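You operate a simulated robot arm through the tools that you are given. There is no shell and no other tool. Be economical: measure what you need, move in short steps, check, and stop when the job is done.

You are at the controls of a simulated two-armed robot. One attempt, no reset.

Task
Close the left cabinet door. Shut the wide drawer. Open the right bench drawer, take the brush from the low end of the desk and put it in the inside of the right bench drawer and shut the drawer again. Fetch the blue pad from the long bench top and set it on the white card there. Open the cards drawer. Any order will do. Set down upright: blue pad.

It is judged by the outcome, as a careful person would: the job done as asked, and still so three seconds after it is handed in. It fails if anything else is knocked over, pushed out of place, dropped, spilled or broken.

Robot
Two 7-joint arms with two-finger parallel grippers on one trunk, on a base that drives. Base frame: it is fixed to the floor where the robot stands at the start and does not move with it; the origin is under the middle of the robot, x ahead of it, y to its left, z up. Readings come in m, rad, newtons and seconds.
The left shoulder is at the start at [0.05, 0.187, 0.864], the right one opposite. With the tool pointing down near the work surface each hand reaches from about 0.1 to 0.64 m from the robot's upright axis, wherever it stands, measured 20 degrees to its own side. Places, roughly: blue pad (7x5x6 cm) [1.4, -5.7, 0.9]; brush (8x5x6 cm) [1.4, -3, 0.8]; cards drawer [1.7, -2.7, 0.9]; inside of the right bench drawer [1.9, -5.4, 0.7]; left cabinet door [0.6, -0.1, 0.3]; right bench drawer [1.9, -5.3, 0.7]; white card [1.5, -5.75, 0.75]; wide drawer [0.4, -0.3, 0.6]. Payload 3.43 kg a hand.
The tool frame of a hand sits at the grasp point between the pads (the TCP): z along the fingers, y along the line on which they close. The tips reach 0.03 m beyond it. The gripper opens to 0.094 m. The fingers are 0.028 m wide and 0.01 m thick; the gripper's body (0.05 by 0.096 m) begins 0.055 m behind the TCP.
Orientation is that of the tool frame in the base frame, as [roll, pitch, yaw] about the fixed x, y, z axes, in that order (R = Rz(yaw) Ry(pitch) Rx(roll)). With the fingers straight down and closing along the base's y, the tool's x points along the base's -x, its y along +y and its z along -z.

Tools
- The arms move only by the tool send_rows. It takes "left_increments", "right_increments" or both (then of equal length, played together; a hand with none holds still); each is a list of rows, each an object (a shift or turn left out is 0, a gripper value left out holds the last) with "dp": the shift along the base's x, y, z in m, a list of three; "angular": the turn, a rotation vector about the base's x, y, z in degrees, a list of three; "fingers": the finger opening in m, from 0 to 0.094. In form: [{"dp": [x, y, z], "angular": [wx, wy, wz], "fingers": fingers}, ...]. A call has 1 to 20 rows; each row shifts and turns the commanded pose from where the row before left it. Rows are played at 5 a second. More than 0.05 m and 0.15 rad between two rows, or a gripper value outside its range, and nothing of the call is played. Where a pose cannot be reached the arm comes as near as it can. A force on the tool above 40 N (or 10 N above the force at the start of the call, whichever is more), or a blocked arm, ends the call early, and 0.2 s more pass. The fingers move at their own pace (about 0.153 m/s each) and stop on an object; they squeeze with about 20 N. The grip force told is the motor's: it shows also when the fingers shut on nothing. Time passes only in rows, and 0.2 s behind the last, so rows that do not move let the fingers close. The reply holds the time, the measured pose of the TCP, the force on the tool along the base axes, the opening and the grip force, in the units named above and with some noise, with the torque about the TCP (base axes, N m) and any sound that the robot's microphone picked up.
- Cameras (640 x 400 px; columns grow to the right, rows downward): "scene" is now at [0.142, -0.0395, 1.0375]; the picture's right is [-0.42, -0.91, 0.00], its down [-0.42, 0.19, -0.89] and it looks along [0.81, -0.37, -0.46] (base axes); focal length 214 px, centre (320, 200). "left" rides on the left gripper at [0.076, -0.014, -0.102] in its tool frame; the picture's right is [0.18, 0.98, 0.00], its down [-0.75, 0.14, -0.64] and it looks along [-0.63, 0.12, 0.77] (tool axes); focal length 243 px, centre (320, 200). "right" rides on the right gripper at [0.076, 0.014, -0.102] in its tool frame; the picture's right is [-0.18, 0.98, 0.00], its down [-0.75, -0.14, -0.64] and it looks along [-0.63, -0.12, 0.77] (tool axes); focal length 243 px, centre (320, 200). There is no depth. A picture from a camera that has moved, and an enlarged one, comes with that camera's place and axes in the base frame and with its lens.
- capture(camera): a new picture of that camera. No time passes.
- move_column(by): slides the trunk up (or, below 0, down) by that many m; the arms and the scene camera ride with it, the base frame stays. It gives what a move gives, with no picture.
- steer(legs): drives the robot by 1 to 6 legs, each [ahead, left, turn to the left] in m, m and rad, along the robot's own axes; the way and the turn of a leg run together, so that a leg with both is an arc; at most 1.5 m and 3.142 rad a leg. The arms and the cameras ride along, it lands a little off, and it stops where it bumps. It gives what a move gives.
- pan_tilt(pan, tilt): turns the head with the scene camera to pan (to the left, within 1.396 rad either way) and tilt (down, from -0.506 to 1.204), counted from straight ahead of the robot. It gives what a move gives.
- inspect(camera, box): a new picture of the part [left, top, right, bottom] of that camera's present view, enlarged. No time passes.
- finish_job(): hands the job in; it is judged then, once.

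Work in short steps. Places have to be worked out from the pictures, the camera data and where the tool is seen: move nearer, look again, correct. Check each grasp and each placing, and mend what went wrong. You have 165 turns and 118 pictures in all, those below and enlarged ones among them. Open the grippers and draw the arms clear of the work before you hand the job in, unless the task says otherwise; then end with one line.

The tools are called after ">>>" as name(argument=value, ...) on one line, values as JSON. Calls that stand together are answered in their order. send_rows: Moves the arms, as the interface text tells. Its arguments: {"type":"object","properties":{"left_increments":{"type":"array"},"right_increments":{"type":"array"}},"required":[]} The other tools are called the same way: move_column (by) slides the trunk up or down; steer (legs) drives the base; pan_tilt (pan, tilt) turns the head that bears the scene camera; capture (camera) takes a picture; inspect (camera, box) takes an enlarged picture of a part of a camera's view; finish_job () hands the job in.

At the start:

```text
clock: 0.0
left_eef_pos: [0.4433, 0.0172, 1.0095]
left_ee_rot: [3.14, -0.001, -3.141]
left_force: [0.2, 0.9, 0.0]
left_torque: [-0.01, 0.01, 0.0]
left_finger_gap: 0.094
left_grasp_force: 0.1
right_eef_pos: [0.3453, -0.3365, 0.8893]
right_ee_rot: [-3.14, 0.0, 3.142]
right_force: [0.0, 0.9, -0.4]
right_torque: [0.02, 0.01, -0.01]
right_finger_gap: 0.0941
right_grasp_force: 0.1
trunk travel left (down, up): [-0.079, 0.353]
robot x, y, heading: [-0.0032, 0.0014, -0.001]
head pan, tilt: [-0.429, 0.476]
```

scene: 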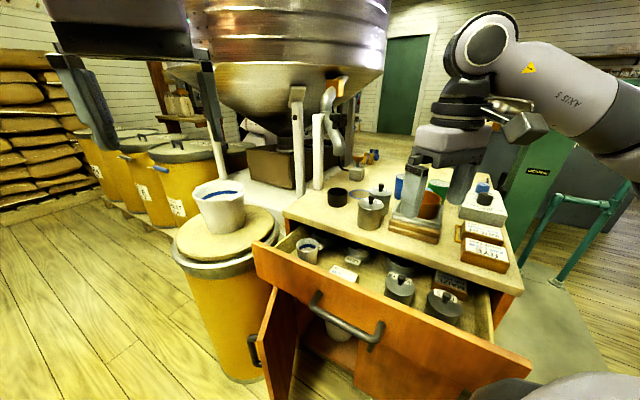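
right: 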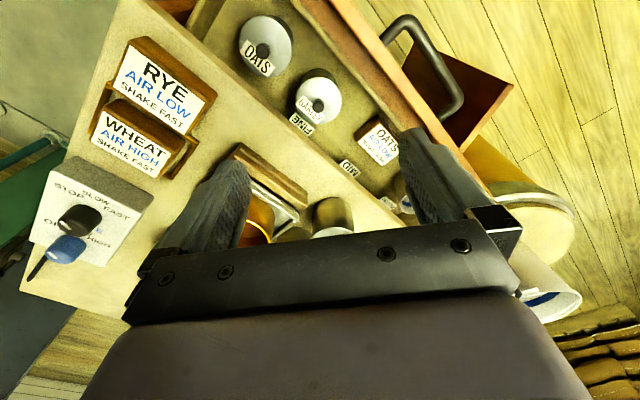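
left: 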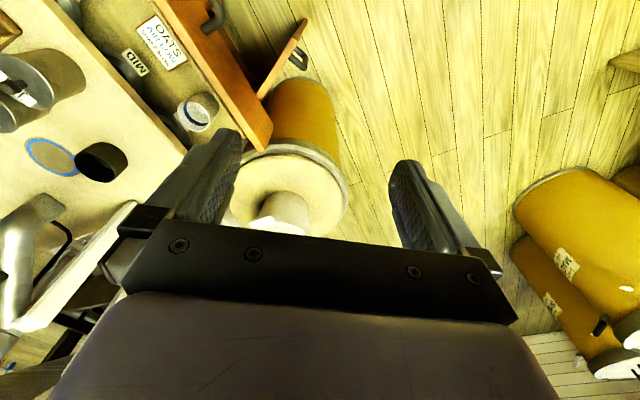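

I look down at the cabinet front to work out where the drawer and the door stand.

>>> pan_tilt(pan=-0.6, tilt=0.95)

>>> capture(camera="scene")

```text
clock: 0.9
left_eef_pos: [0.4443, 0.0169, 1.0099]
left_ee_rot: [-3.141, 0.0, -3.14]
left_force: [0.4, -1.1, -0.3]
left_torque: [-0.01, 0.02, 0.0]
left_finger_gap: 0.0942
left_grasp_force: 0.0
right_eef_pos: [0.3452, -0.3366, 0.8892]
right_ee_rot: [-3.141, -0.001, 3.142]
right_force: [-0.9, -0.1, -0.4]
right_torque: [0.0, 0.04, 0.01]
right_finger_gap: 0.0942
right_grasp_force: 0.0
trunk travel left (down, up): [-0.079, 0.353]
robot x, y, heading: [-0.0005, 0.0005, 0.002]
head pan, tilt: [-0.6, 0.949]
```

```text
114 pictures are left
camera scene: at [0.1189, -0.0426, 0.998], right [-0.56, -0.83, 0.0], down [-0.67, 0.46, -0.58], along [0.48, -0.33, -0.81], focal length 214 px, centre (320, 200)
```

scene: 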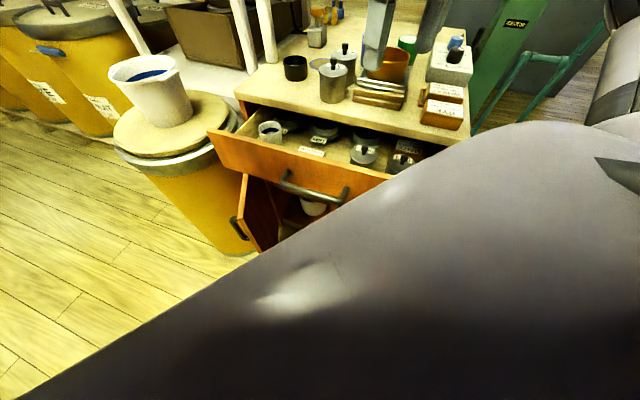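

The drawer is open about 12 cm toward direction (-0.55, 0.84), with its front's top edge near z 0.72. I move the right hand in front of it, tilted 45° into the push direction with the fingers closed, and shift the left hand aside.

>>> send_rows(right_increments=[{"dp": [-0.0077, 0.0405, 0.01], "angular": [-6.3, -4.1, 0], "fingers": 0}, {"dp": [-0.0077, 0.0405, 0.0], "angular": [-6.3, -4.1, 0]}, {"dp": [-0.0077, 0.0405, 0.0], "angular": [-6.3, -4.1, 0]}, {"dp": [-0.0077, 0.0405, 0.0], "angular": [-6.3, -4.1, 0]}, {"dp": [-0.0077, 0.0405, 0.0], "angular": [-6.3, -4.1, 0]}, {"dp": [-0.0077, 0.0405, 0.0], "angular": [-6.3, -4.1, 0]}, {"dp": [0, 0, 0]}], left_increments=[{"dp": [-0.01, 0.045, 0.0]}, {"dp": [-0.01, 0.045, 0.0]}, {"dp": [-0.01, 0.045, 0.0]}, {"dp": [-0.01, 0.045, 0.0]}, {"dp": [-0.01, 0.045, 0.0]}, {"dp": [0, 0, 0]}, {"dp": [0, 0, 0]}])

>>> capture(camera="scene")

>>> capture(camera="left")

```text
clock: 2.5
left_eef_pos: [0.3936, 0.2415, 1.0094]
left_ee_rot: [-3.141, 0.0, 3.141]
left_force: [-0.5, 0.3, 0.0]
left_torque: [-0.01, 0.02, 0.01]
left_finger_gap: 0.0941
left_grasp_force: 0.0
right_eef_pos: [0.3091, -0.0971, 0.9013]
right_ee_rot: [-2.465, 0.389, -3.052]
right_force: [0.1, -0.5, 0.2]
right_torque: [0.03, -0.02, 0.03]
right_finger_gap: 0.0
right_grasp_force: 20.0
trunk travel left (down, up): [-0.079, 0.353]
robot x, y, heading: [0.0003, -0.0053, 0.001]
head pan, tilt: [-0.6, 0.949]
```

```text
113 pictures are left
camera scene: at [0.1226, -0.0218, 0.9914], right [-0.3, -0.95, 0.0], down [-0.82, 0.26, -0.5], along [0.48, -0.15, -0.86], focal length 214 px, centre (320, 200)
```

scene: 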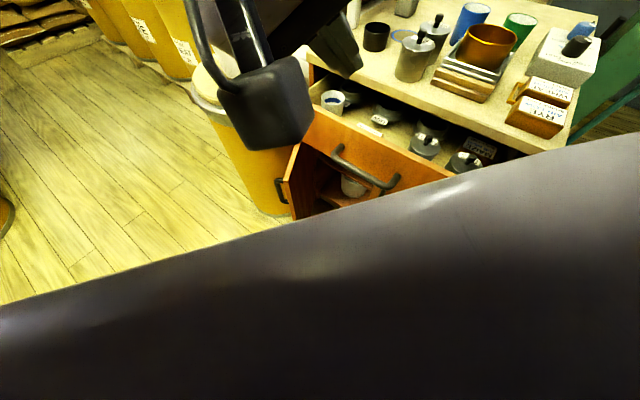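

```text
112 pictures are left
camera left: at [0.3175, 0.2262, 1.1129], right [-0.18, 0.98, 0.0], down [0.75, 0.14, 0.64], along [0.63, 0.12, -0.77], focal length 243 px, centre (320, 200)
```

left: 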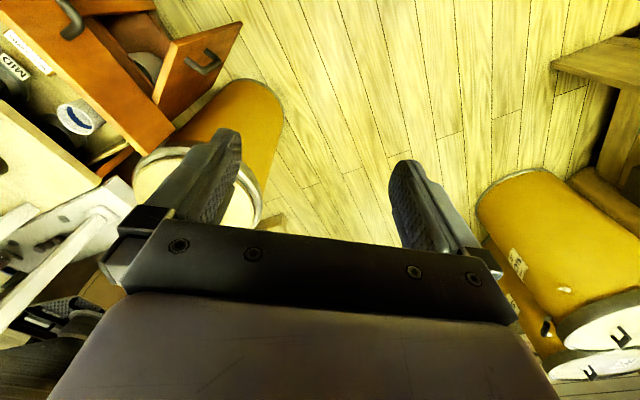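

The drawer front is where I judged it. I lower the right fingertips in front of it to z ≈ 0.69 and then push slowly along (0.545, -0.84).

>>> send_rows(right_increments=[{"dp": [-0.01, 0.01, -0.045]}, {"dp": [0, 0, -0.047]}, {"dp": [0, 0, -0.047]}, {"dp": [0, 0, -0.047]}, {"dp": [0, 0, 0]}])

>>> capture(camera="left")

>>> capture(camera="right")

```text
clock: 3.7
left_eef_pos: [0.3945, 0.2414, 1.0087]
left_ee_rot: [3.141, -0.001, -3.141]
left_force: [0.5, -0.6, 0.4]
left_torque: [0.0, 0.02, 0.01]
left_finger_gap: 0.0942
left_grasp_force: 0.2
right_eef_pos: [0.2903, -0.0835, 0.7125]
right_ee_rot: [-2.443, 0.398, -2.995]
right_force: [0.5, -0.2, 0.6]
right_torque: [0.01, -0.02, -0.02]
right_finger_gap: 0.0
right_grasp_force: 20.1
trunk travel left (down, up): [-0.079, 0.353]
robot x, y, heading: [0.0028, 0.0009, 0.002]
head pan, tilt: [-0.6, 0.949]
```

```text
111 pictures are left
camera left: at [0.3176, 0.2259, 1.1129], right [-0.18, 0.98, 0.0], down [0.75, 0.14, 0.64], along [0.63, 0.12, -0.77], focal length 243 px, centre (320, 200)
```

left: 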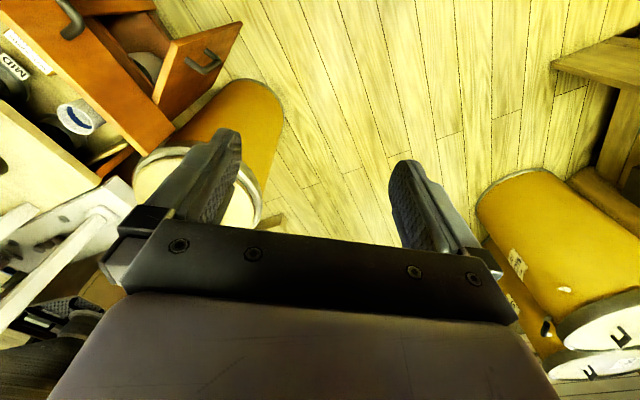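

```text
110 pictures are left
camera right: at [0.1846, -0.0212, 0.7477], right [0.3, 0.81, -0.51], down [0.42, 0.37, 0.83], along [0.86, -0.46, -0.23], focal length 243 px, centre (320, 200)
```

right: 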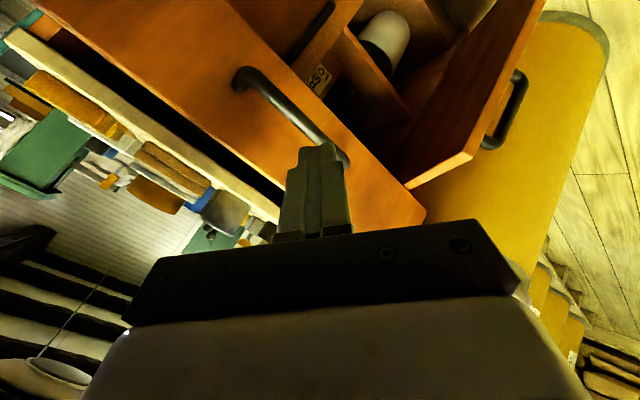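

The fingertip is level with the strip above the handle. I push along the drawer's direction.

>>> send_rows(right_increments=[{"dp": [0.0136, -0.021, 0]}, {"dp": [0.0136, -0.021, 0]}, {"dp": [0.0136, -0.021, 0]}, {"dp": [0.0136, -0.021, 0]}, {"dp": [0.0136, -0.021, 0]}, {"dp": [0.0136, -0.021, 0]}, {"dp": [0.0136, -0.021, 0]}, {"dp": [0.0136, -0.021, 0]}, {"dp": [0, 0, 0]}])

>>> capture(camera="left")

>>> capture(camera="right")

```text
clock: 5.7
left_eef_pos: [0.3946, 0.2415, 1.0109]
left_ee_rot: [3.14, 0.001, -3.141]
left_force: [-0.4, -0.1, 0.1]
left_torque: [-0.01, -0.03, 0.01]
left_finger_gap: 0.0941
left_grasp_force: 0.1
right_eef_pos: [0.3986, -0.2507, 0.7113]
right_ee_rot: [-2.44, 0.396, -2.994]
right_force: [-1.0, -0.3, -0.7]
right_torque: [0.0, 0.02, -0.01]
right_finger_gap: 0.0
right_grasp_force: 19.9
trunk travel left (down, up): [-0.079, 0.353]
robot x, y, heading: [0.0022, -0.0011, -0.001]
head pan, tilt: [-0.6, 0.949]
```

```text
109 pictures are left
camera left: at [0.3176, 0.2258, 1.1129], right [-0.18, 0.98, 0.0], down [0.75, 0.14, 0.64], along [0.63, 0.12, -0.77], focal length 243 px, centre (320, 200)
```

left: 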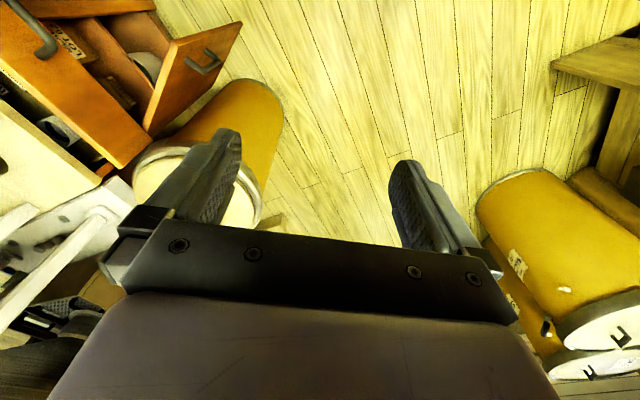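

```text
108 pictures are left
camera right: at [0.2926, -0.1887, 0.7466], right [0.3, 0.8, -0.51], down [0.42, 0.37, 0.83], along [0.86, -0.46, -0.23], focal length 243 px, centre (320, 200)
```

right: 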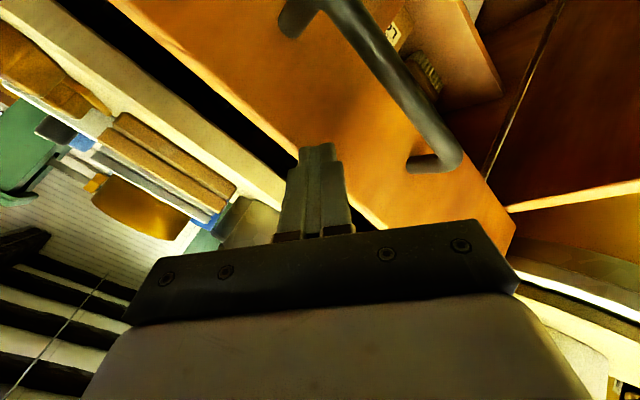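

The drawer is moving freely. I keep pushing until it stops.

>>> send_rows(right_increments=[{"dp": [0.011, -0.0168, 0]}, {"dp": [0.011, -0.0168, 0]}, {"dp": [0.011, -0.0168, 0]}, {"dp": [0.011, -0.0168, 0]}, {"dp": [0.011, -0.0168, 0]}, {"dp": [0.011, -0.0168, 0]}])

>>> capture(camera="left")

>>> capture(camera="right")

```text
clock: 6.7
left_eef_pos: [0.3924, 0.2429, 1.0122]
left_ee_rot: [3.141, 0.001, 3.141]
left_force: [-0.2, -0.3, 0.6]
left_torque: [0.01, -0.05, -0.02]
left_finger_gap: 0.0939
left_grasp_force: 0.0
right_eef_pos: [0.4321, -0.303, 0.7129]
right_ee_rot: [-2.456, 0.385, -2.978]
right_force: [-10.0, 4.1, 10.1]
right_torque: [-0.02, -0.06, 0.0]
right_finger_gap: 0.0
right_grasp_force: 19.8
trunk travel left (down, up): [-0.079, 0.353]
robot x, y, heading: [0.0014, 0.0007, -0.001]
head pan, tilt: [-0.6, 0.949]
stopped in row 4 (right hand): the force on the tool passed its limit (the readings are from after the stop); the commanded pose is now the measured one
```

```text
107 pictures are left
camera left: at [0.3159, 0.2267, 1.1135], right [-0.18, 0.98, 0.0], down [0.75, 0.14, 0.64], along [0.63, 0.12, -0.77], focal length 243 px, centre (320, 200)
```

left: 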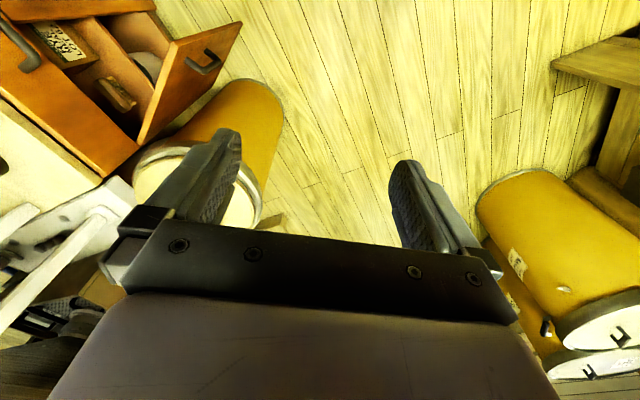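

```text
106 pictures are left
camera right: at [0.3246, -0.2435, 0.7504], right [0.28, 0.82, -0.51], down [0.42, 0.37, 0.83], along [0.86, -0.44, -0.24], focal length 243 px, centre (320, 200)
```

right: 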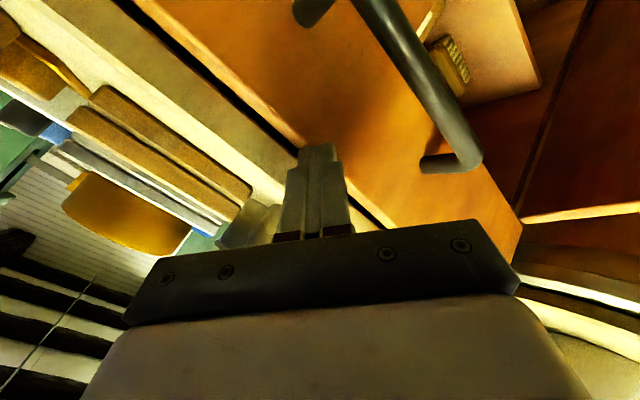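

The drawer has come to its stop. The door is hinged at the cabinet's left corner near (0.68, -0.17) and stands about 62° open, with its free edge near (0.43, -0.03) and its top near z 0.55. I back the right hand off and bring it over to the door's outer side.

>>> send_rows(right_increments=[{"dp": [-0.0244, 0.0376, 0]}, {"dp": [-0.0244, 0.0376, 0]}, {"dp": [-0.0244, 0.0376, 0]}, {"dp": [-0.0244, 0.0376, 0]}, {"dp": [-0.0244, 0.0376, 0]}, {"dp": [0.038, 0.0258, 0]}, {"dp": [0.038, 0.0258, 0]}, {"dp": [0.038, 0.0258, 0]}, {"dp": [0.038, 0.0258, 0]}, {"dp": [0.038, 0.0258, 0]}, {"dp": [0, 0.01, 0]}, {"dp": [0, 0, 0]}])

>>> capture(camera="right")

>>> capture(camera="scene")

```text
clock: 9.3
left_eef_pos: [0.3934, 0.2428, 1.0092]
left_ee_rot: [3.141, -0.002, 3.141]
left_force: [0.7, -0.1, -0.1]
left_torque: [0.0, -0.01, -0.01]
left_finger_gap: 0.0939
left_grasp_force: 0.1
right_eef_pos: [0.5032, 0.0173, 0.7123]
right_ee_rot: [-2.46, 0.385, -2.996]
right_force: [0.3, 0.8, -0.2]
right_torque: [0.0, 0.0, 0.01]
right_finger_gap: 0.0
right_grasp_force: 19.9
trunk travel left (down, up): [-0.079, 0.353]
robot x, y, heading: [0.005, 0.0005, 0.001]
head pan, tilt: [-0.6, 0.949]
```

```text
105 pictures are left
camera right: at [0.3966, 0.0786, 0.7501], right [0.29, 0.81, -0.5], down [0.43, 0.36, 0.83], along [0.86, -0.46, -0.25], focal length 243 px, centre (320, 200)
```

right: 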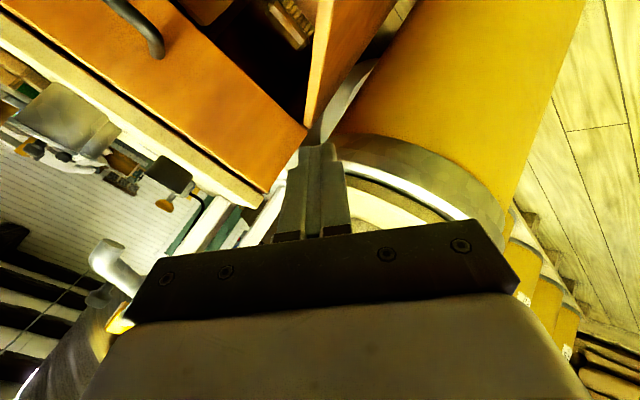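

```text
104 pictures are left
camera scene: at [0.1186, -0.0423, 0.9979], right [-0.56, -0.83, 0.0], down [-0.67, 0.46, -0.58], along [0.48, -0.33, -0.81], focal length 214 px, centre (320, 200)
```

scene: 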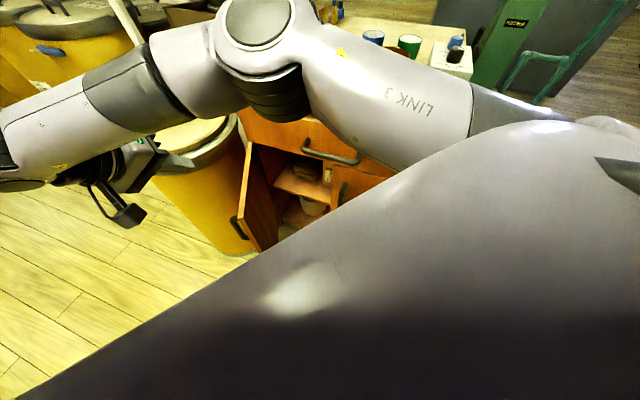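

The drawer is shut, and the fingertip is on the door's outer side, clear of the barrel. I lower it to about z 0.48.

>>> send_rows(right_increments=[{"dp": [-0.005, 0.003, -0.042]}, {"dp": [-0.005, 0.003, -0.042]}, {"dp": [0, 0, -0.042]}, {"dp": [0, 0, -0.042]}, {"dp": [0, 0, -0.042]}, {"dp": [0, 0, 0]}])

>>> capture(camera="right")

```text
clock: 10.9
left_eef_pos: [0.393, 0.2417, 1.0102]
left_ee_rot: [3.14, -0.002, 3.14]
left_force: [-0.1, 0.5, -0.4]
left_torque: [0.01, -0.02, 0.0]
left_finger_gap: 0.0942
left_grasp_force: 0.0
right_eef_pos: [0.5163, -0.0388, 0.5115]
right_ee_rot: [-2.401, 0.404, -3.053]
right_force: [0.9, 0.3, 0.2]
right_torque: [0.01, 0.0, 0.01]
right_finger_gap: 0.0001
right_grasp_force: 20.1
right hand out of reach, approached as far as the arm can: row 4, 5
trunk travel left (down, up): [-0.079, 0.353]
robot x, y, heading: [0.0025, -0.0007, 0.001]
head pan, tilt: [-0.6, 0.949]
stopped in row 6 (right hand): the arm was blocked; the commanded pose is now the measured one
```

```text
103 pictures are left
camera right: at [0.4122, 0.0331, 0.5439], right [0.36, 0.76, -0.54], down [0.44, 0.37, 0.82], along [0.82, -0.53, -0.2], focal length 243 px, centre (320, 200)
```

right: 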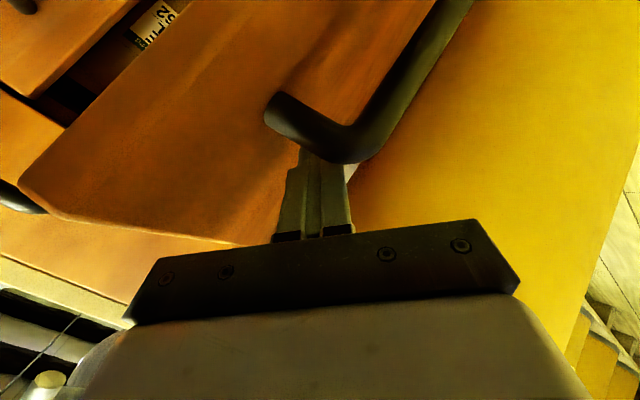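

The tip sits just above the door handle and against the outer face. I lift it a hair off the handle and push the door shut along its arc.

>>> send_rows(right_increments=[{"dp": [0, 0.003, 0.015]}, {"dp": [-0.011, -0.025, 0]}, {"dp": [-0.011, -0.025, 0]}, {"dp": [-0.01, -0.025, 0]}, {"dp": [0, -0.027, 0]}, {"dp": [0, -0.027, 0]}, {"dp": [0, -0.027, 0]}, {"dp": [0.009, -0.02, 0]}, {"dp": [0, 0, 0]}])

>>> capture(camera="right")

>>> capture(camera="left")

```text
clock: 12.9
left_eef_pos: [0.393, 0.2415, 1.0098]
left_ee_rot: [3.141, 0.0, 3.14]
left_force: [0.6, 0.1, 0.1]
left_torque: [-0.01, 0.01, -0.01]
left_finger_gap: 0.094
left_grasp_force: 0.0
right_eef_pos: [0.4899, -0.2093, 0.526]
right_ee_rot: [-2.403, 0.402, -3.048]
right_force: [-0.4, -0.6, 0.4]
right_torque: [-0.03, 0.02, 0.01]
right_finger_gap: 0.0
right_grasp_force: 20.2
trunk travel left (down, up): [-0.079, 0.353]
robot x, y, heading: [-0.0011, -0.0026, -0.003]
head pan, tilt: [-0.6, 0.949]
```

```text
102 pictures are left
camera right: at [0.3872, -0.1388, 0.5584], right [0.36, 0.76, -0.54], down [0.44, 0.37, 0.82], along [0.82, -0.53, -0.2], focal length 243 px, centre (320, 200)
```

right: 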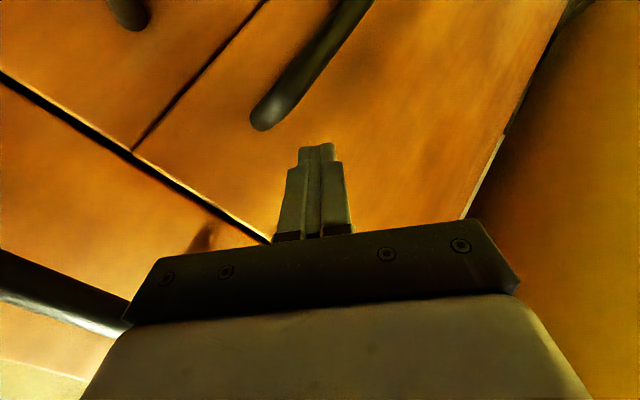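

```text
101 pictures are left
camera left: at [0.3174, 0.2261, 1.1129], right [-0.18, 0.98, 0.0], down [0.75, 0.14, 0.64], along [0.63, 0.12, -0.77], focal length 243 px, centre (320, 200)
```

left: 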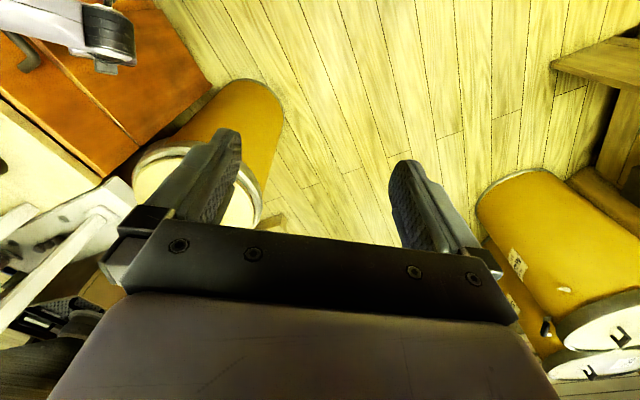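

The door is almost flush, so I press on along the inward normal until it stops.

>>> send_rows(right_increments=[{"dp": [0.008, -0.0126, 0]}, {"dp": [0.008, -0.0126, 0]}, {"dp": [0.008, -0.0126, 0]}, {"dp": [0.008, -0.0126, 0]}, {"dp": [0.008, -0.0126, 0]}])

>>> capture(camera="right")

```text
clock: 13.7
left_eef_pos: [0.3927, 0.2435, 1.0101]
left_ee_rot: [3.141, 0.001, -3.139]
left_force: [-0.4, 0.1, 0.0]
left_torque: [-0.03, 0.02, 0.01]
left_finger_gap: 0.0941
left_grasp_force: 0.0
right_eef_pos: [0.5078, -0.237, 0.5251]
right_ee_rot: [-2.419, 0.391, -3.042]
right_force: [-3.7, 3.9, 4.9]
right_torque: [-0.02, -0.02, -0.04]
right_finger_gap: 0.0001
right_grasp_force: 20.3
trunk travel left (down, up): [-0.079, 0.353]
robot x, y, heading: [0.0012, 0.0035, -0.001]
head pan, tilt: [-0.6, 0.949]
stopped in row 4 (right hand): the force on the tool passed its limit (the readings are from after the stop); the commanded pose is now the measured one
```

```text
100 pictures are left
camera right: at [0.4053, -0.1671, 0.56], right [0.34, 0.78, -0.53], down [0.44, 0.36, 0.82], along [0.83, -0.52, -0.22], focal length 243 px, centre (320, 200)
```

right: 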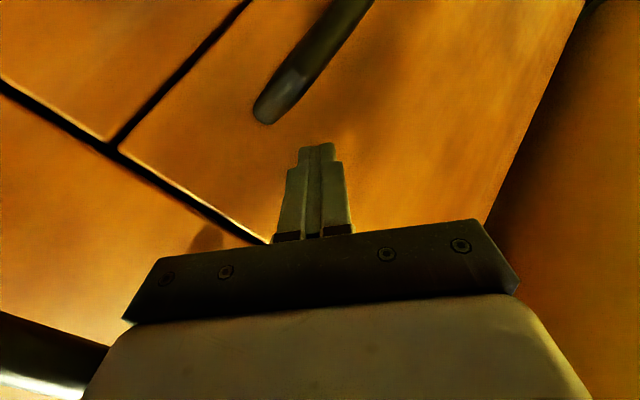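

The door is shut. I draw the right hand back, lift it, and turn it upright again into a compact pose.

>>> send_rows(right_increments=[{"dp": [-0.026, 0.04, 0]}, {"dp": [-0.026, 0.04, 0]}, {"dp": [-0.026, 0.04, 0]}, {"dp": [-0.026, 0.04, 0.01]}, {"dp": [-0.02, 0, 0.045]}, {"dp": [-0.02, 0, 0.045]}, {"dp": [-0.01, 0, 0.048]}, {"dp": [0, 0, 0.048]}, {"dp": [0, 0, 0.048]}, {"dp": [0, 0, 0.048]}, {"dp": [0, 0, 0.048], "angular": [6, 4, 0]}, {"dp": [0, 0, 0.048], "angular": [6, 4, 0]}, {"dp": [0, 0, 0.048], "angular": [6, 4, 0]}, {"dp": [-0.005, -0.04, 0.025], "angular": [6, 4, 0]}, {"dp": [-0.005, -0.045, 0], "angular": [6, 4, 0]}, {"dp": [-0.005, -0.045, 0], "angular": [5.5, 3.5, 0]}, {"dp": [-0.005, -0.045, 0]}, {"dp": [0, -0.03, 0]}, {"dp": [0, 0, 0]}])

>>> pan_tilt(pan=-0.75, tilt=0.35)

>>> capture(camera="scene")

>>> capture(camera="left")

```text
clock: 17.7
left_eef_pos: [0.3934, 0.2423, 1.01]
left_ee_rot: [3.141, 0.002, -3.138]
left_force: [-0.5, -0.2, -0.1]
left_torque: [0.0, -0.04, 0.02]
left_finger_gap: 0.0938
left_grasp_force: 0.0
right_eef_pos: [0.3333, -0.2829, 0.9842]
right_ee_rot: [-3.059, -0.014, 3.113]
right_force: [-1.3, -0.1, -0.6]
right_torque: [0.0, 0.01, -0.01]
right_finger_gap: 0.0001
right_grasp_force: 19.8
trunk travel left (down, up): [-0.079, 0.353]
robot x, y, heading: [-0.0035, 0.0039, 0.002]
head pan, tilt: [-0.6, 0.949]
```

```text
clock: 18.7
left_eef_pos: [0.3932, 0.242, 1.0092]
left_ee_rot: [-3.14, -0.001, -3.14]
left_force: [-0.2, 0.5, 0.3]
left_torque: [0.01, 0.04, 0.03]
left_finger_gap: 0.0939
left_grasp_force: 0.0
right_eef_pos: [0.3342, -0.2839, 0.9847]
right_ee_rot: [-3.06, -0.015, 3.114]
right_force: [0.2, -0.8, -0.3]
right_torque: [0.02, -0.01, 0.0]
right_finger_gap: 0.0
right_grasp_force: 20.0
trunk travel left (down, up): [-0.079, 0.353]
robot x, y, heading: [0.0021, 0.0022, 0.002]
head pan, tilt: [-0.75, 0.351]
```

```text
99 pictures are left
camera scene: at [0.1263, -0.0644, 1.049], right [-0.68, -0.73, 0.0], down [-0.25, 0.23, -0.94], along [0.69, -0.64, -0.34], focal length 214 px, centre (320, 200)
```

scene: 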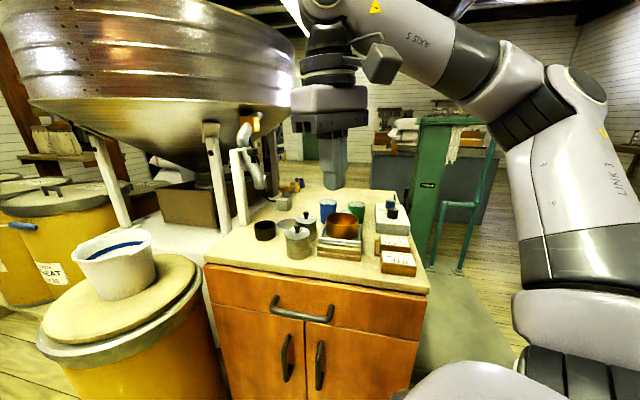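

```text
98 pictures are left
camera left: at [0.3168, 0.2266, 1.1129], right [-0.19, 0.98, 0.0], down [0.75, 0.14, 0.64], along [0.63, 0.12, -0.77], focal length 243 px, centre (320, 200)
```

left: 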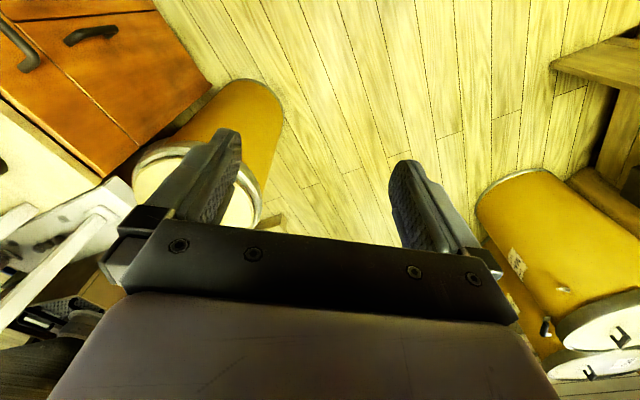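

The door and drawer are both shut. Now I look toward the desk and bench to plan the drive.

>>> pan_tilt(pan=-1.35, tilt=0.25)

>>> capture(camera="scene")

```text
clock: 19.7
left_eef_pos: [0.3933, 0.2424, 1.0086]
left_ee_rot: [-3.141, 0.0, -3.14]
left_force: [-1.3, 1.5, -0.5]
left_torque: [-0.02, 0.02, 0.0]
left_finger_gap: 0.0939
left_grasp_force: 0.2
right_eef_pos: [0.3333, -0.2824, 0.984]
right_ee_rot: [-3.059, -0.013, 3.115]
right_force: [-0.7, 0.4, -0.6]
right_torque: [0.0, 0.01, 0.0]
right_finger_gap: 0.0
right_grasp_force: 20.0
trunk travel left (down, up): [-0.079, 0.353]
robot x, y, heading: [-0.004, -0.0026, 0.002]
head pan, tilt: [-1.349, 0.25]
```

```text
97 pictures are left
camera scene: at [0.0789, -0.092, 1.0585], right [-0.98, -0.22, 0.0], down [-0.05, 0.24, -0.97], along [0.21, -0.94, -0.25], focal length 214 px, centre (320, 200)
```

scene: 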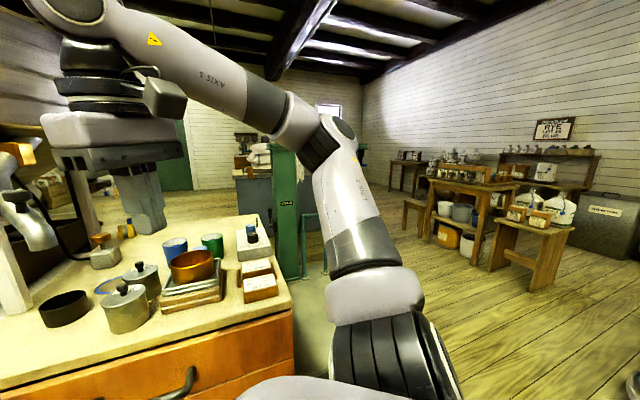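

There is open floor to the right. I tuck both hands in close so that turning doesn't sweep them over the cabinet top.

>>> send_rows(left_increments=[{"dp": [-0.04, -0.005, 0]}, {"dp": [-0.04, -0.005, 0]}, {"dp": [-0.04, -0.005, 0]}, {"dp": [-0.02, 0, 0]}, {"dp": [0, 0, 0]}], right_increments=[{"dp": [-0.03, 0.01, 0.0]}, {"dp": [-0.03, 0.01, 0.0]}, {"dp": [-0.02, 0.01, 0.01]}, {"dp": [0, 0, 0.01]}, {"dp": [0, 0, 0]}])

>>> steer(legs=[[0, 0, -1.57]])

>>> pan_tilt(pan=0.0, tilt=0.3)

>>> capture(camera="scene")

```text
clock: 20.9
left_eef_pos: [0.2534, 0.2289, 1.0092]
left_ee_rot: [3.141, 0.0, -3.141]
left_force: [-0.4, 0.4, 0.0]
left_torque: [-0.01, 0.0, -0.02]
left_finger_gap: 0.0937
left_grasp_force: 0.1
right_eef_pos: [0.2542, -0.2519, 1.0062]
right_ee_rot: [-3.06, -0.012, 3.113]
right_force: [-0.7, 0.6, -0.2]
right_torque: [-0.01, -0.01, -0.02]
right_finger_gap: 0.0
right_grasp_force: 20.4
trunk travel left (down, up): [-0.079, 0.353]
robot x, y, heading: [-0.002, 0.0007, -0.001]
head pan, tilt: [-1.349, 0.25]
```

```text
clock: 25.1
left_eef_pos: [0.2337, -0.2478, 1.008]
left_ee_rot: [3.14, 0.002, 1.595]
left_force: [-0.2, 0.7, 0.4]
left_torque: [0.01, 0.0, -0.02]
left_finger_gap: 0.0944
left_grasp_force: 0.0
right_eef_pos: [-0.2472, -0.26, 1.0057]
right_ee_rot: [-3.059, -0.014, 1.567]
right_force: [0.5, 0.6, 0.0]
right_torque: [0.0, -0.02, -0.01]
right_finger_gap: 0.0
right_grasp_force: 19.9
trunk travel left (down, up): [-0.079, 0.353]
robot x, y, heading: [-0.0051, -0.0008, -1.547]
head pan, tilt: [-1.349, 0.25]
```

```text
clock: 26.6
left_eef_pos: [0.2335, -0.2481, 1.0086]
left_ee_rot: [3.141, 0.0, 1.595]
left_force: [-0.4, -0.4, 0.7]
left_torque: [-0.03, 0.0, 0.03]
left_finger_gap: 0.094
left_grasp_force: 0.0
right_eef_pos: [-0.2467, -0.2601, 1.0065]
right_ee_rot: [-3.059, -0.012, 1.566]
right_force: [0.0, 0.8, -0.6]
right_torque: [0.0, 0.01, -0.02]
right_finger_gap: 0.0001
right_grasp_force: 19.8
trunk travel left (down, up): [-0.079, 0.353]
robot x, y, heading: [-0.0018, 0.0006, -1.548]
head pan, tilt: [0.0, 0.3]
```

```text
96 pictures are left
camera scene: at [0.0035, -0.1527, 1.0538], right [-1.0, -0.02, 0.0], down [-0.01, 0.3, -0.96], along [0.02, -0.95, -0.3], focal length 214 px, centre (320, 200)
```

scene: 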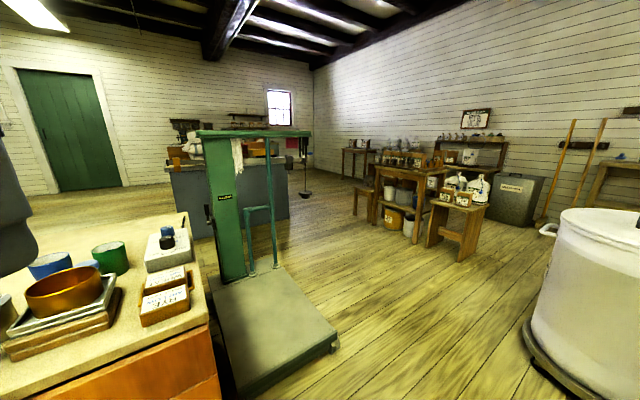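

A platform scale stands ahead, its near edge at about x -0.07. I sidestep right and drive along x ≈ -0.55 past it, then look again.

>>> steer(legs=[[0, -0.55, 0], [1.4, 0, 0]])

>>> pan_tilt(pan=0.5, tilt=0.3)

>>> capture(camera="scene")

```text
clock: 36.3
left_eef_pos: [-0.274, -1.6385, 1.0076]
left_ee_rot: [-3.141, -0.001, 1.608]
left_force: [-0.1, -0.8, 0.4]
left_torque: [0.01, 0.01, 0.06]
left_finger_gap: 0.0937
left_grasp_force: 0.0
right_eef_pos: [-0.7544, -1.6556, 1.0055]
right_ee_rot: [-3.061, -0.012, 1.579]
right_force: [-0.1, -0.1, -0.2]
right_torque: [-0.01, -0.01, 0.02]
right_finger_gap: 0.0
right_grasp_force: 20.0
trunk travel left (down, up): [-0.079, 0.353]
robot x, y, heading: [-0.5092, -1.3932, -1.537]
head pan, tilt: [0.0, 0.3]
```

```text
clock: 37.2
left_eef_pos: [-0.2744, -1.6375, 1.0098]
left_ee_rot: [-3.141, 0.0, 1.608]
left_force: [-0.8, 0.5, -0.2]
left_torque: [0.0, 0.02, 0.01]
left_finger_gap: 0.0939
left_grasp_force: 0.0
right_eef_pos: [-0.7539, -1.6559, 1.0074]
right_ee_rot: [-3.059, -0.012, 1.581]
right_force: [-0.1, 0.0, 0.3]
right_torque: [-0.01, -0.03, 0.0]
right_finger_gap: 0.0001
right_grasp_force: 20.0
trunk travel left (down, up): [-0.079, 0.353]
robot x, y, heading: [-0.5121, -1.3905, -1.528]
head pan, tilt: [0.499, 0.3]
```

```text
95 pictures are left
camera scene: at [-0.4617, -1.5322, 1.0538], right [-0.86, -0.51, 0.0], down [-0.15, 0.25, -0.96], along [0.49, -0.82, -0.3], focal length 214 px, centre (320, 200)
```

scene: 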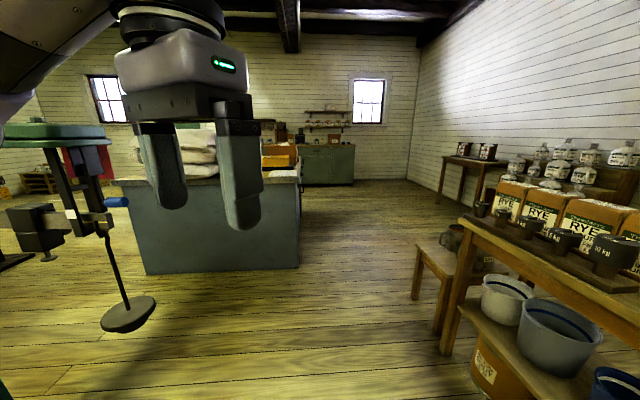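

The grey desk ends at l ≈ -1.1, measuring along (0.84, 0.545), and the table on the right starts near l ≈ -1.8. I turn to face straight down the aisle, centre on it, and drive past the desk.

>>> steer(legs=[[0, 0, 0.535], [0, -0.27, 0], [1.0, 0, 0]])

>>> pan_tilt(pan=0.3, tilt=0.4)

>>> capture(camera="scene")

```text
clock: 45.4
left_eef_pos: [0.1341, -2.473, 1.0096]
left_ee_rot: [3.141, 0.0, 2.144]
left_force: [-0.2, 0.2, 0.2]
left_torque: [0.02, 0.03, 0.02]
left_finger_gap: 0.0943
left_grasp_force: 0.1
right_eef_pos: [-0.2702, -2.7348, 1.0052]
right_ee_rot: [-3.057, -0.01, 2.117]
right_force: [0.4, 0.5, -0.8]
right_torque: [0.0, 0.02, 0.02]
right_finger_gap: 0.0
right_grasp_force: 19.7
trunk travel left (down, up): [-0.079, 0.353]
robot x, y, heading: [-0.1947, -2.386, -0.999]
head pan, tilt: [0.499, 0.3]
```

```text
clock: 46.1
left_eef_pos: [0.136, -2.474, 1.0096]
left_ee_rot: [-3.141, -0.002, 2.145]
left_force: [0.6, 1.4, -0.1]
left_torque: [-0.01, -0.04, 0.0]
left_finger_gap: 0.0938
left_grasp_force: 0.0
right_eef_pos: [-0.2692, -2.7351, 1.0053]
right_ee_rot: [-3.061, -0.013, 2.116]
right_force: [-0.8, -0.5, -0.2]
right_torque: [0.05, -0.02, -0.03]
right_finger_gap: 0.0001
right_grasp_force: 20.3
trunk travel left (down, up): [-0.079, 0.353]
robot x, y, heading: [-0.1984, -2.3839, -0.996]
head pan, tilt: [0.3, 0.4]
```

```text
94 pictures are left
camera scene: at [-0.0921, -2.4938, 1.0446], right [-0.64, -0.77, 0.0], down [-0.3, 0.25, -0.92], along [0.71, -0.59, -0.39], focal length 214 px, centre (320, 200)
```

scene: 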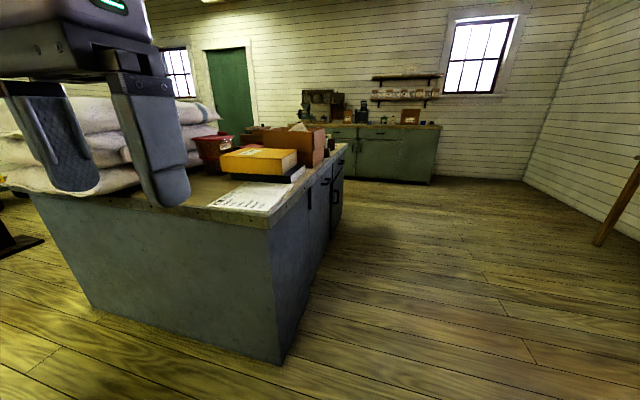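

The grey counter ends at about n ≈ 3.25 along the aisle direction (0.545, -0.84). I drive on to see its far side.

>>> steer(legs=[[1.5, 0, 0], [0.4, 0, 0]])

>>> pan_tilt(pan=1.35, tilt=0.4)

>>> capture(camera="scene")

```text
clock: 55.7
left_eef_pos: [1.1972, -4.0429, 1.0092]
left_ee_rot: [-3.141, 0.0, 2.174]
left_force: [-0.3, 0.4, 0.3]
left_torque: [0.0, 0.0, -0.02]
left_finger_gap: 0.094
left_grasp_force: 0.0
right_eef_pos: [0.8007, -4.316, 1.0071]
right_ee_rot: [-3.06, -0.011, 2.146]
right_force: [-0.5, -0.1, 0.0]
right_torque: [-0.04, -0.01, 0.0]
right_finger_gap: 0.0
right_grasp_force: 20.7
trunk travel left (down, up): [-0.079, 0.353]
robot x, y, heading: [0.8636, -3.962, -0.966]
head pan, tilt: [0.3, 0.4]
```

```text
clock: 57.0
left_eef_pos: [1.1969, -4.0427, 1.0088]
left_ee_rot: [3.141, -0.001, 2.175]
left_force: [-1.3, -0.2, -0.5]
left_torque: [0.01, 0.02, -0.02]
left_finger_gap: 0.0938
left_grasp_force: 0.0
right_eef_pos: [0.8006, -4.3163, 1.006]
right_ee_rot: [-3.059, -0.012, 2.144]
right_force: [0.2, 0.4, 0.8]
right_torque: [-0.01, -0.01, -0.01]
right_finger_gap: 0.0
right_grasp_force: 20.4
trunk travel left (down, up): [-0.079, 0.353]
robot x, y, heading: [0.8654, -3.9602, -0.966]
head pan, tilt: [1.349, 0.4]
```

```text
93 pictures are left
camera scene: at [0.9838, -3.9783, 1.0446], right [0.37, -0.93, 0.0], down [-0.36, -0.14, -0.92], along [0.86, 0.34, -0.39], focal length 214 px, centre (320, 200)
```

scene: 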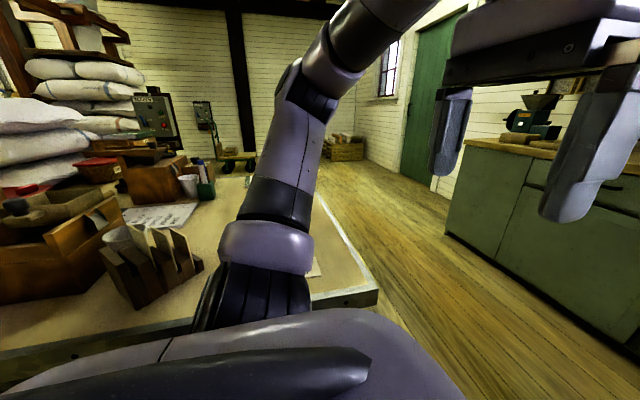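

The desk runs on here, with its low end on my left. I turn to face it.

>>> steer(legs=[[0, 0, 1.54]])

>>> pan_tilt(pan=0.4, tilt=0.35)

>>> capture(camera="scene")

```text
clock: 61.1
left_eef_pos: [0.9521, -3.6324, 1.008]
left_ee_rot: [-3.141, 0.0, -2.559]
left_force: [-0.6, 0.4, 0.3]
left_torque: [-0.04, 0.0, 0.01]
left_finger_gap: 0.0941
left_grasp_force: 0.2
right_eef_pos: [1.2157, -4.0341, 1.0048]
right_ee_rot: [-3.061, -0.013, -2.59]
right_force: [0.1, -0.5, -0.5]
right_torque: [-0.01, -0.01, 0.01]
right_finger_gap: 0.0002
right_grasp_force: 19.8
trunk travel left (down, up): [-0.079, 0.353]
robot x, y, heading: [0.8632, -3.9636, 0.578]
head pan, tilt: [1.349, 0.4]
```

```text
clock: 62.4
left_eef_pos: [0.9505, -3.6324, 1.008]
left_ee_rot: [-3.141, 0.0, -2.56]
left_force: [-1.2, -0.3, 0.4]
left_torque: [0.01, 0.0, 0.0]
left_finger_gap: 0.0937
left_grasp_force: 0.0
right_eef_pos: [1.2168, -4.0343, 1.0061]
right_ee_rot: [-3.059, -0.012, -2.587]
right_force: [-0.1, 0.3, -0.4]
right_torque: [0.01, 0.0, 0.0]
right_finger_gap: 0.0
right_grasp_force: 20.1
trunk travel left (down, up): [-0.079, 0.353]
robot x, y, heading: [0.8601, -3.9657, 0.581]
head pan, tilt: [0.4, 0.351]
```

```text
92 pictures are left
camera scene: at [0.9652, -3.8552, 1.0491], right [0.83, -0.56, 0.0], down [-0.19, -0.29, -0.94], along [0.52, 0.78, -0.34], focal length 214 px, centre (320, 200)
```

scene: 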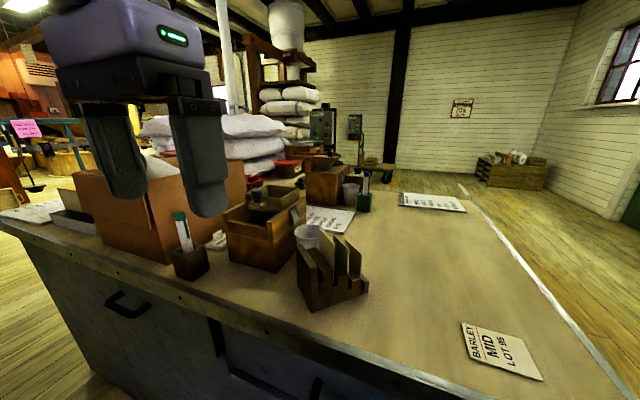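

I enlarge the middle of the desk to find the brush and the cards drawer.

>>> inspect(camera="scene", box=[210, 120, 410, 245])

```text
3.20 times, centred on (310, 182) of scene
camera zoom: at [0.9652, -3.8552, 1.0491], right [0.83, -0.56, 0.0], down [-0.19, -0.29, -0.94], along [0.52, 0.78, -0.34], focal length 686 px, centre (352, 256)
```

zoom: 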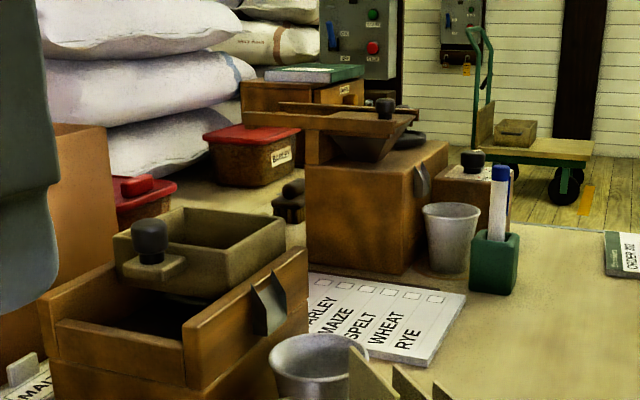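

The brush looks to be the small dark-handled item near (1.39, -3.07), and the cards drawer is the box with the green book on it near the far edge. Both are nearer the far side of the desk, so I drive around the desk's end.

>>> steer(legs=[[0, -0.8, 0], [1.5, 0, 0], [0.4, 0, 0]])

>>> pan_tilt(pan=1.35, tilt=0.35)

>>> capture(camera="scene")

```text
clock: 75.7
left_eef_pos: [2.9499, -3.2655, 1.0092]
left_ee_rot: [3.14, 0.0, -2.553]
left_force: [0.4, 0.5, 0.0]
left_torque: [-0.01, -0.01, 0.01]
left_finger_gap: 0.094
left_grasp_force: 0.0
right_eef_pos: [3.2183, -3.6644, 1.005]
right_ee_rot: [-3.059, -0.012, -2.581]
right_force: [0.3, -0.5, 0.0]
right_torque: [0.03, -0.03, -0.01]
right_finger_gap: 0.0001
right_grasp_force: 20.2
trunk travel left (down, up): [-0.079, 0.353]
robot x, y, heading: [2.8645, -3.5947, 0.588]
head pan, tilt: [0.4, 0.351]
```

```text
clock: 76.9
left_eef_pos: [2.951, -3.2653, 1.0089]
left_ee_rot: [-3.141, -0.002, -2.552]
left_force: [-0.5, -0.5, 0.2]
left_torque: [-0.02, -0.02, 0.02]
left_finger_gap: 0.0939
left_grasp_force: 0.0
right_eef_pos: [3.2176, -3.6643, 1.0051]
right_ee_rot: [-3.06, -0.012, -2.581]
right_force: [-0.5, -0.8, 0.2]
right_torque: [0.0, -0.04, 0.02]
right_finger_gap: 0.0001
right_grasp_force: 19.9
trunk travel left (down, up): [-0.079, 0.353]
robot x, y, heading: [2.8619, -3.5961, 0.59]
head pan, tilt: [1.349, 0.351]
```

```text
90 pictures are left
camera scene: at [2.8813, -3.4786, 1.0491], right [0.93, 0.36, 0.0], down [0.12, -0.32, -0.94], along [-0.34, 0.88, -0.34], focal length 214 px, centre (320, 200)
```

scene: 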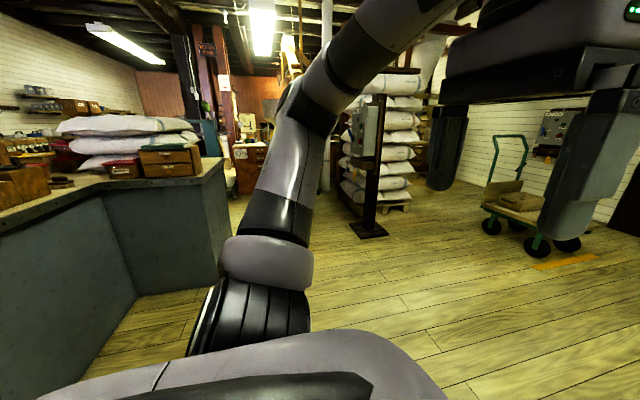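

The desk is L-shaped. The drawer box stands on the raised wing with its front facing n, and the brush sits in the inner corner, so standing in the nook reaches both. I turn to face the wing and approach.

>>> steer(legs=[[0, 0, 1.55], [0, 0.36, 0], [0.65, 0, 0]])

>>> pan_tilt(pan=0.2, tilt=0.5)

>>> capture(camera="scene")

```text
clock: 86.2
left_eef_pos: [1.8867, -3.1614, 1.0087]
left_ee_rot: [-3.141, -0.001, -0.997]
left_force: [-0.2, 0.8, -0.2]
left_torque: [0.01, 0.0, -0.01]
left_finger_gap: 0.094
left_grasp_force: 0.0
right_eef_pos: [2.2906, -2.9009, 1.0054]
right_ee_rot: [-3.061, -0.013, -1.029]
right_force: [-0.1, 0.1, 0.5]
right_torque: [0.02, 0.02, 0.02]
right_finger_gap: 0.0001
right_grasp_force: 20.1
trunk travel left (down, up): [-0.079, 0.353]
robot x, y, heading: [2.2147, -3.2518, 2.14]
head pan, tilt: [1.349, 0.351]
```

```text
clock: 87.5
left_eef_pos: [1.886, -3.1609, 1.0091]
left_ee_rot: [3.141, 0.0, -0.997]
left_force: [-0.1, -0.2, 1.0]
left_torque: [0.02, 0.04, 0.01]
left_finger_gap: 0.0939
left_grasp_force: 0.1
right_eef_pos: [2.2915, -2.9013, 1.005]
right_ee_rot: [-3.059, -0.013, -1.027]
right_force: [0.5, 0.7, -0.3]
right_torque: [-0.01, 0.0, 0.02]
right_finger_gap: 0.0001
right_grasp_force: 20.2
trunk travel left (down, up): [-0.079, 0.353]
robot x, y, heading: [2.2136, -3.2522, 2.14]
head pan, tilt: [0.201, 0.499]
```

```text
89 pictures are left
camera scene: at [2.1215, -3.1386, 1.0354], right [0.72, 0.7, 0.0], down [0.33, -0.34, -0.88], along [-0.61, 0.63, -0.48], focal length 214 px, centre (320, 200)
```

scene: 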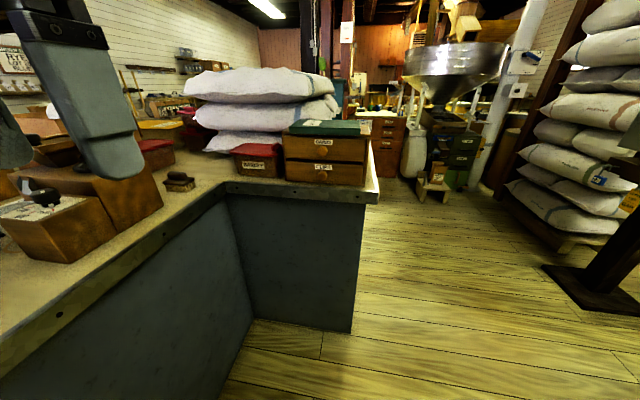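

I enlarge the drawer box and the brush.

>>> inspect(camera="scene", box=[220, 105, 400, 218])

>>> inspect(camera="scene", box=[120, 140, 240, 215])

```text
3.54 times, centred on (310, 162) of scene
camera zoom: at [2.1215, -3.1386, 1.0354], right [0.72, 0.7, 0.0], down [0.33, -0.34, -0.88], along [-0.61, 0.63, -0.48], focal length 759 px, centre (355, 336)
```

zoom: 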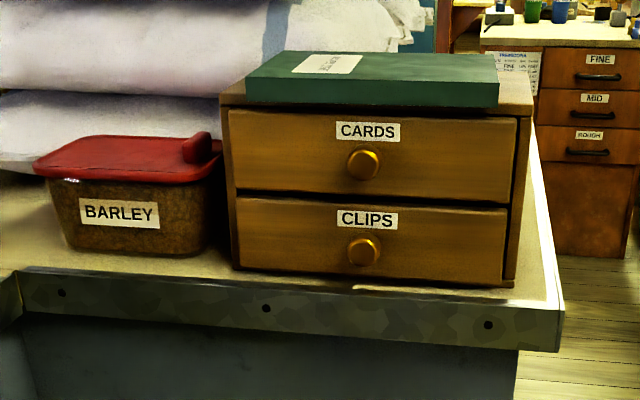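

```text
5.33 times, centred on (180, 178) of scene
camera zoom: at [2.1215, -3.1386, 1.0354], right [0.72, 0.7, 0.0], down [0.33, -0.34, -0.88], along [-0.61, 0.63, -0.48], focal length 1144 px, centre (1067, 320)
```

zoom: 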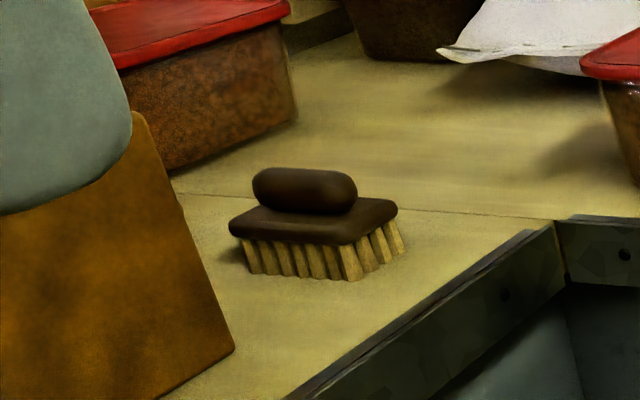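

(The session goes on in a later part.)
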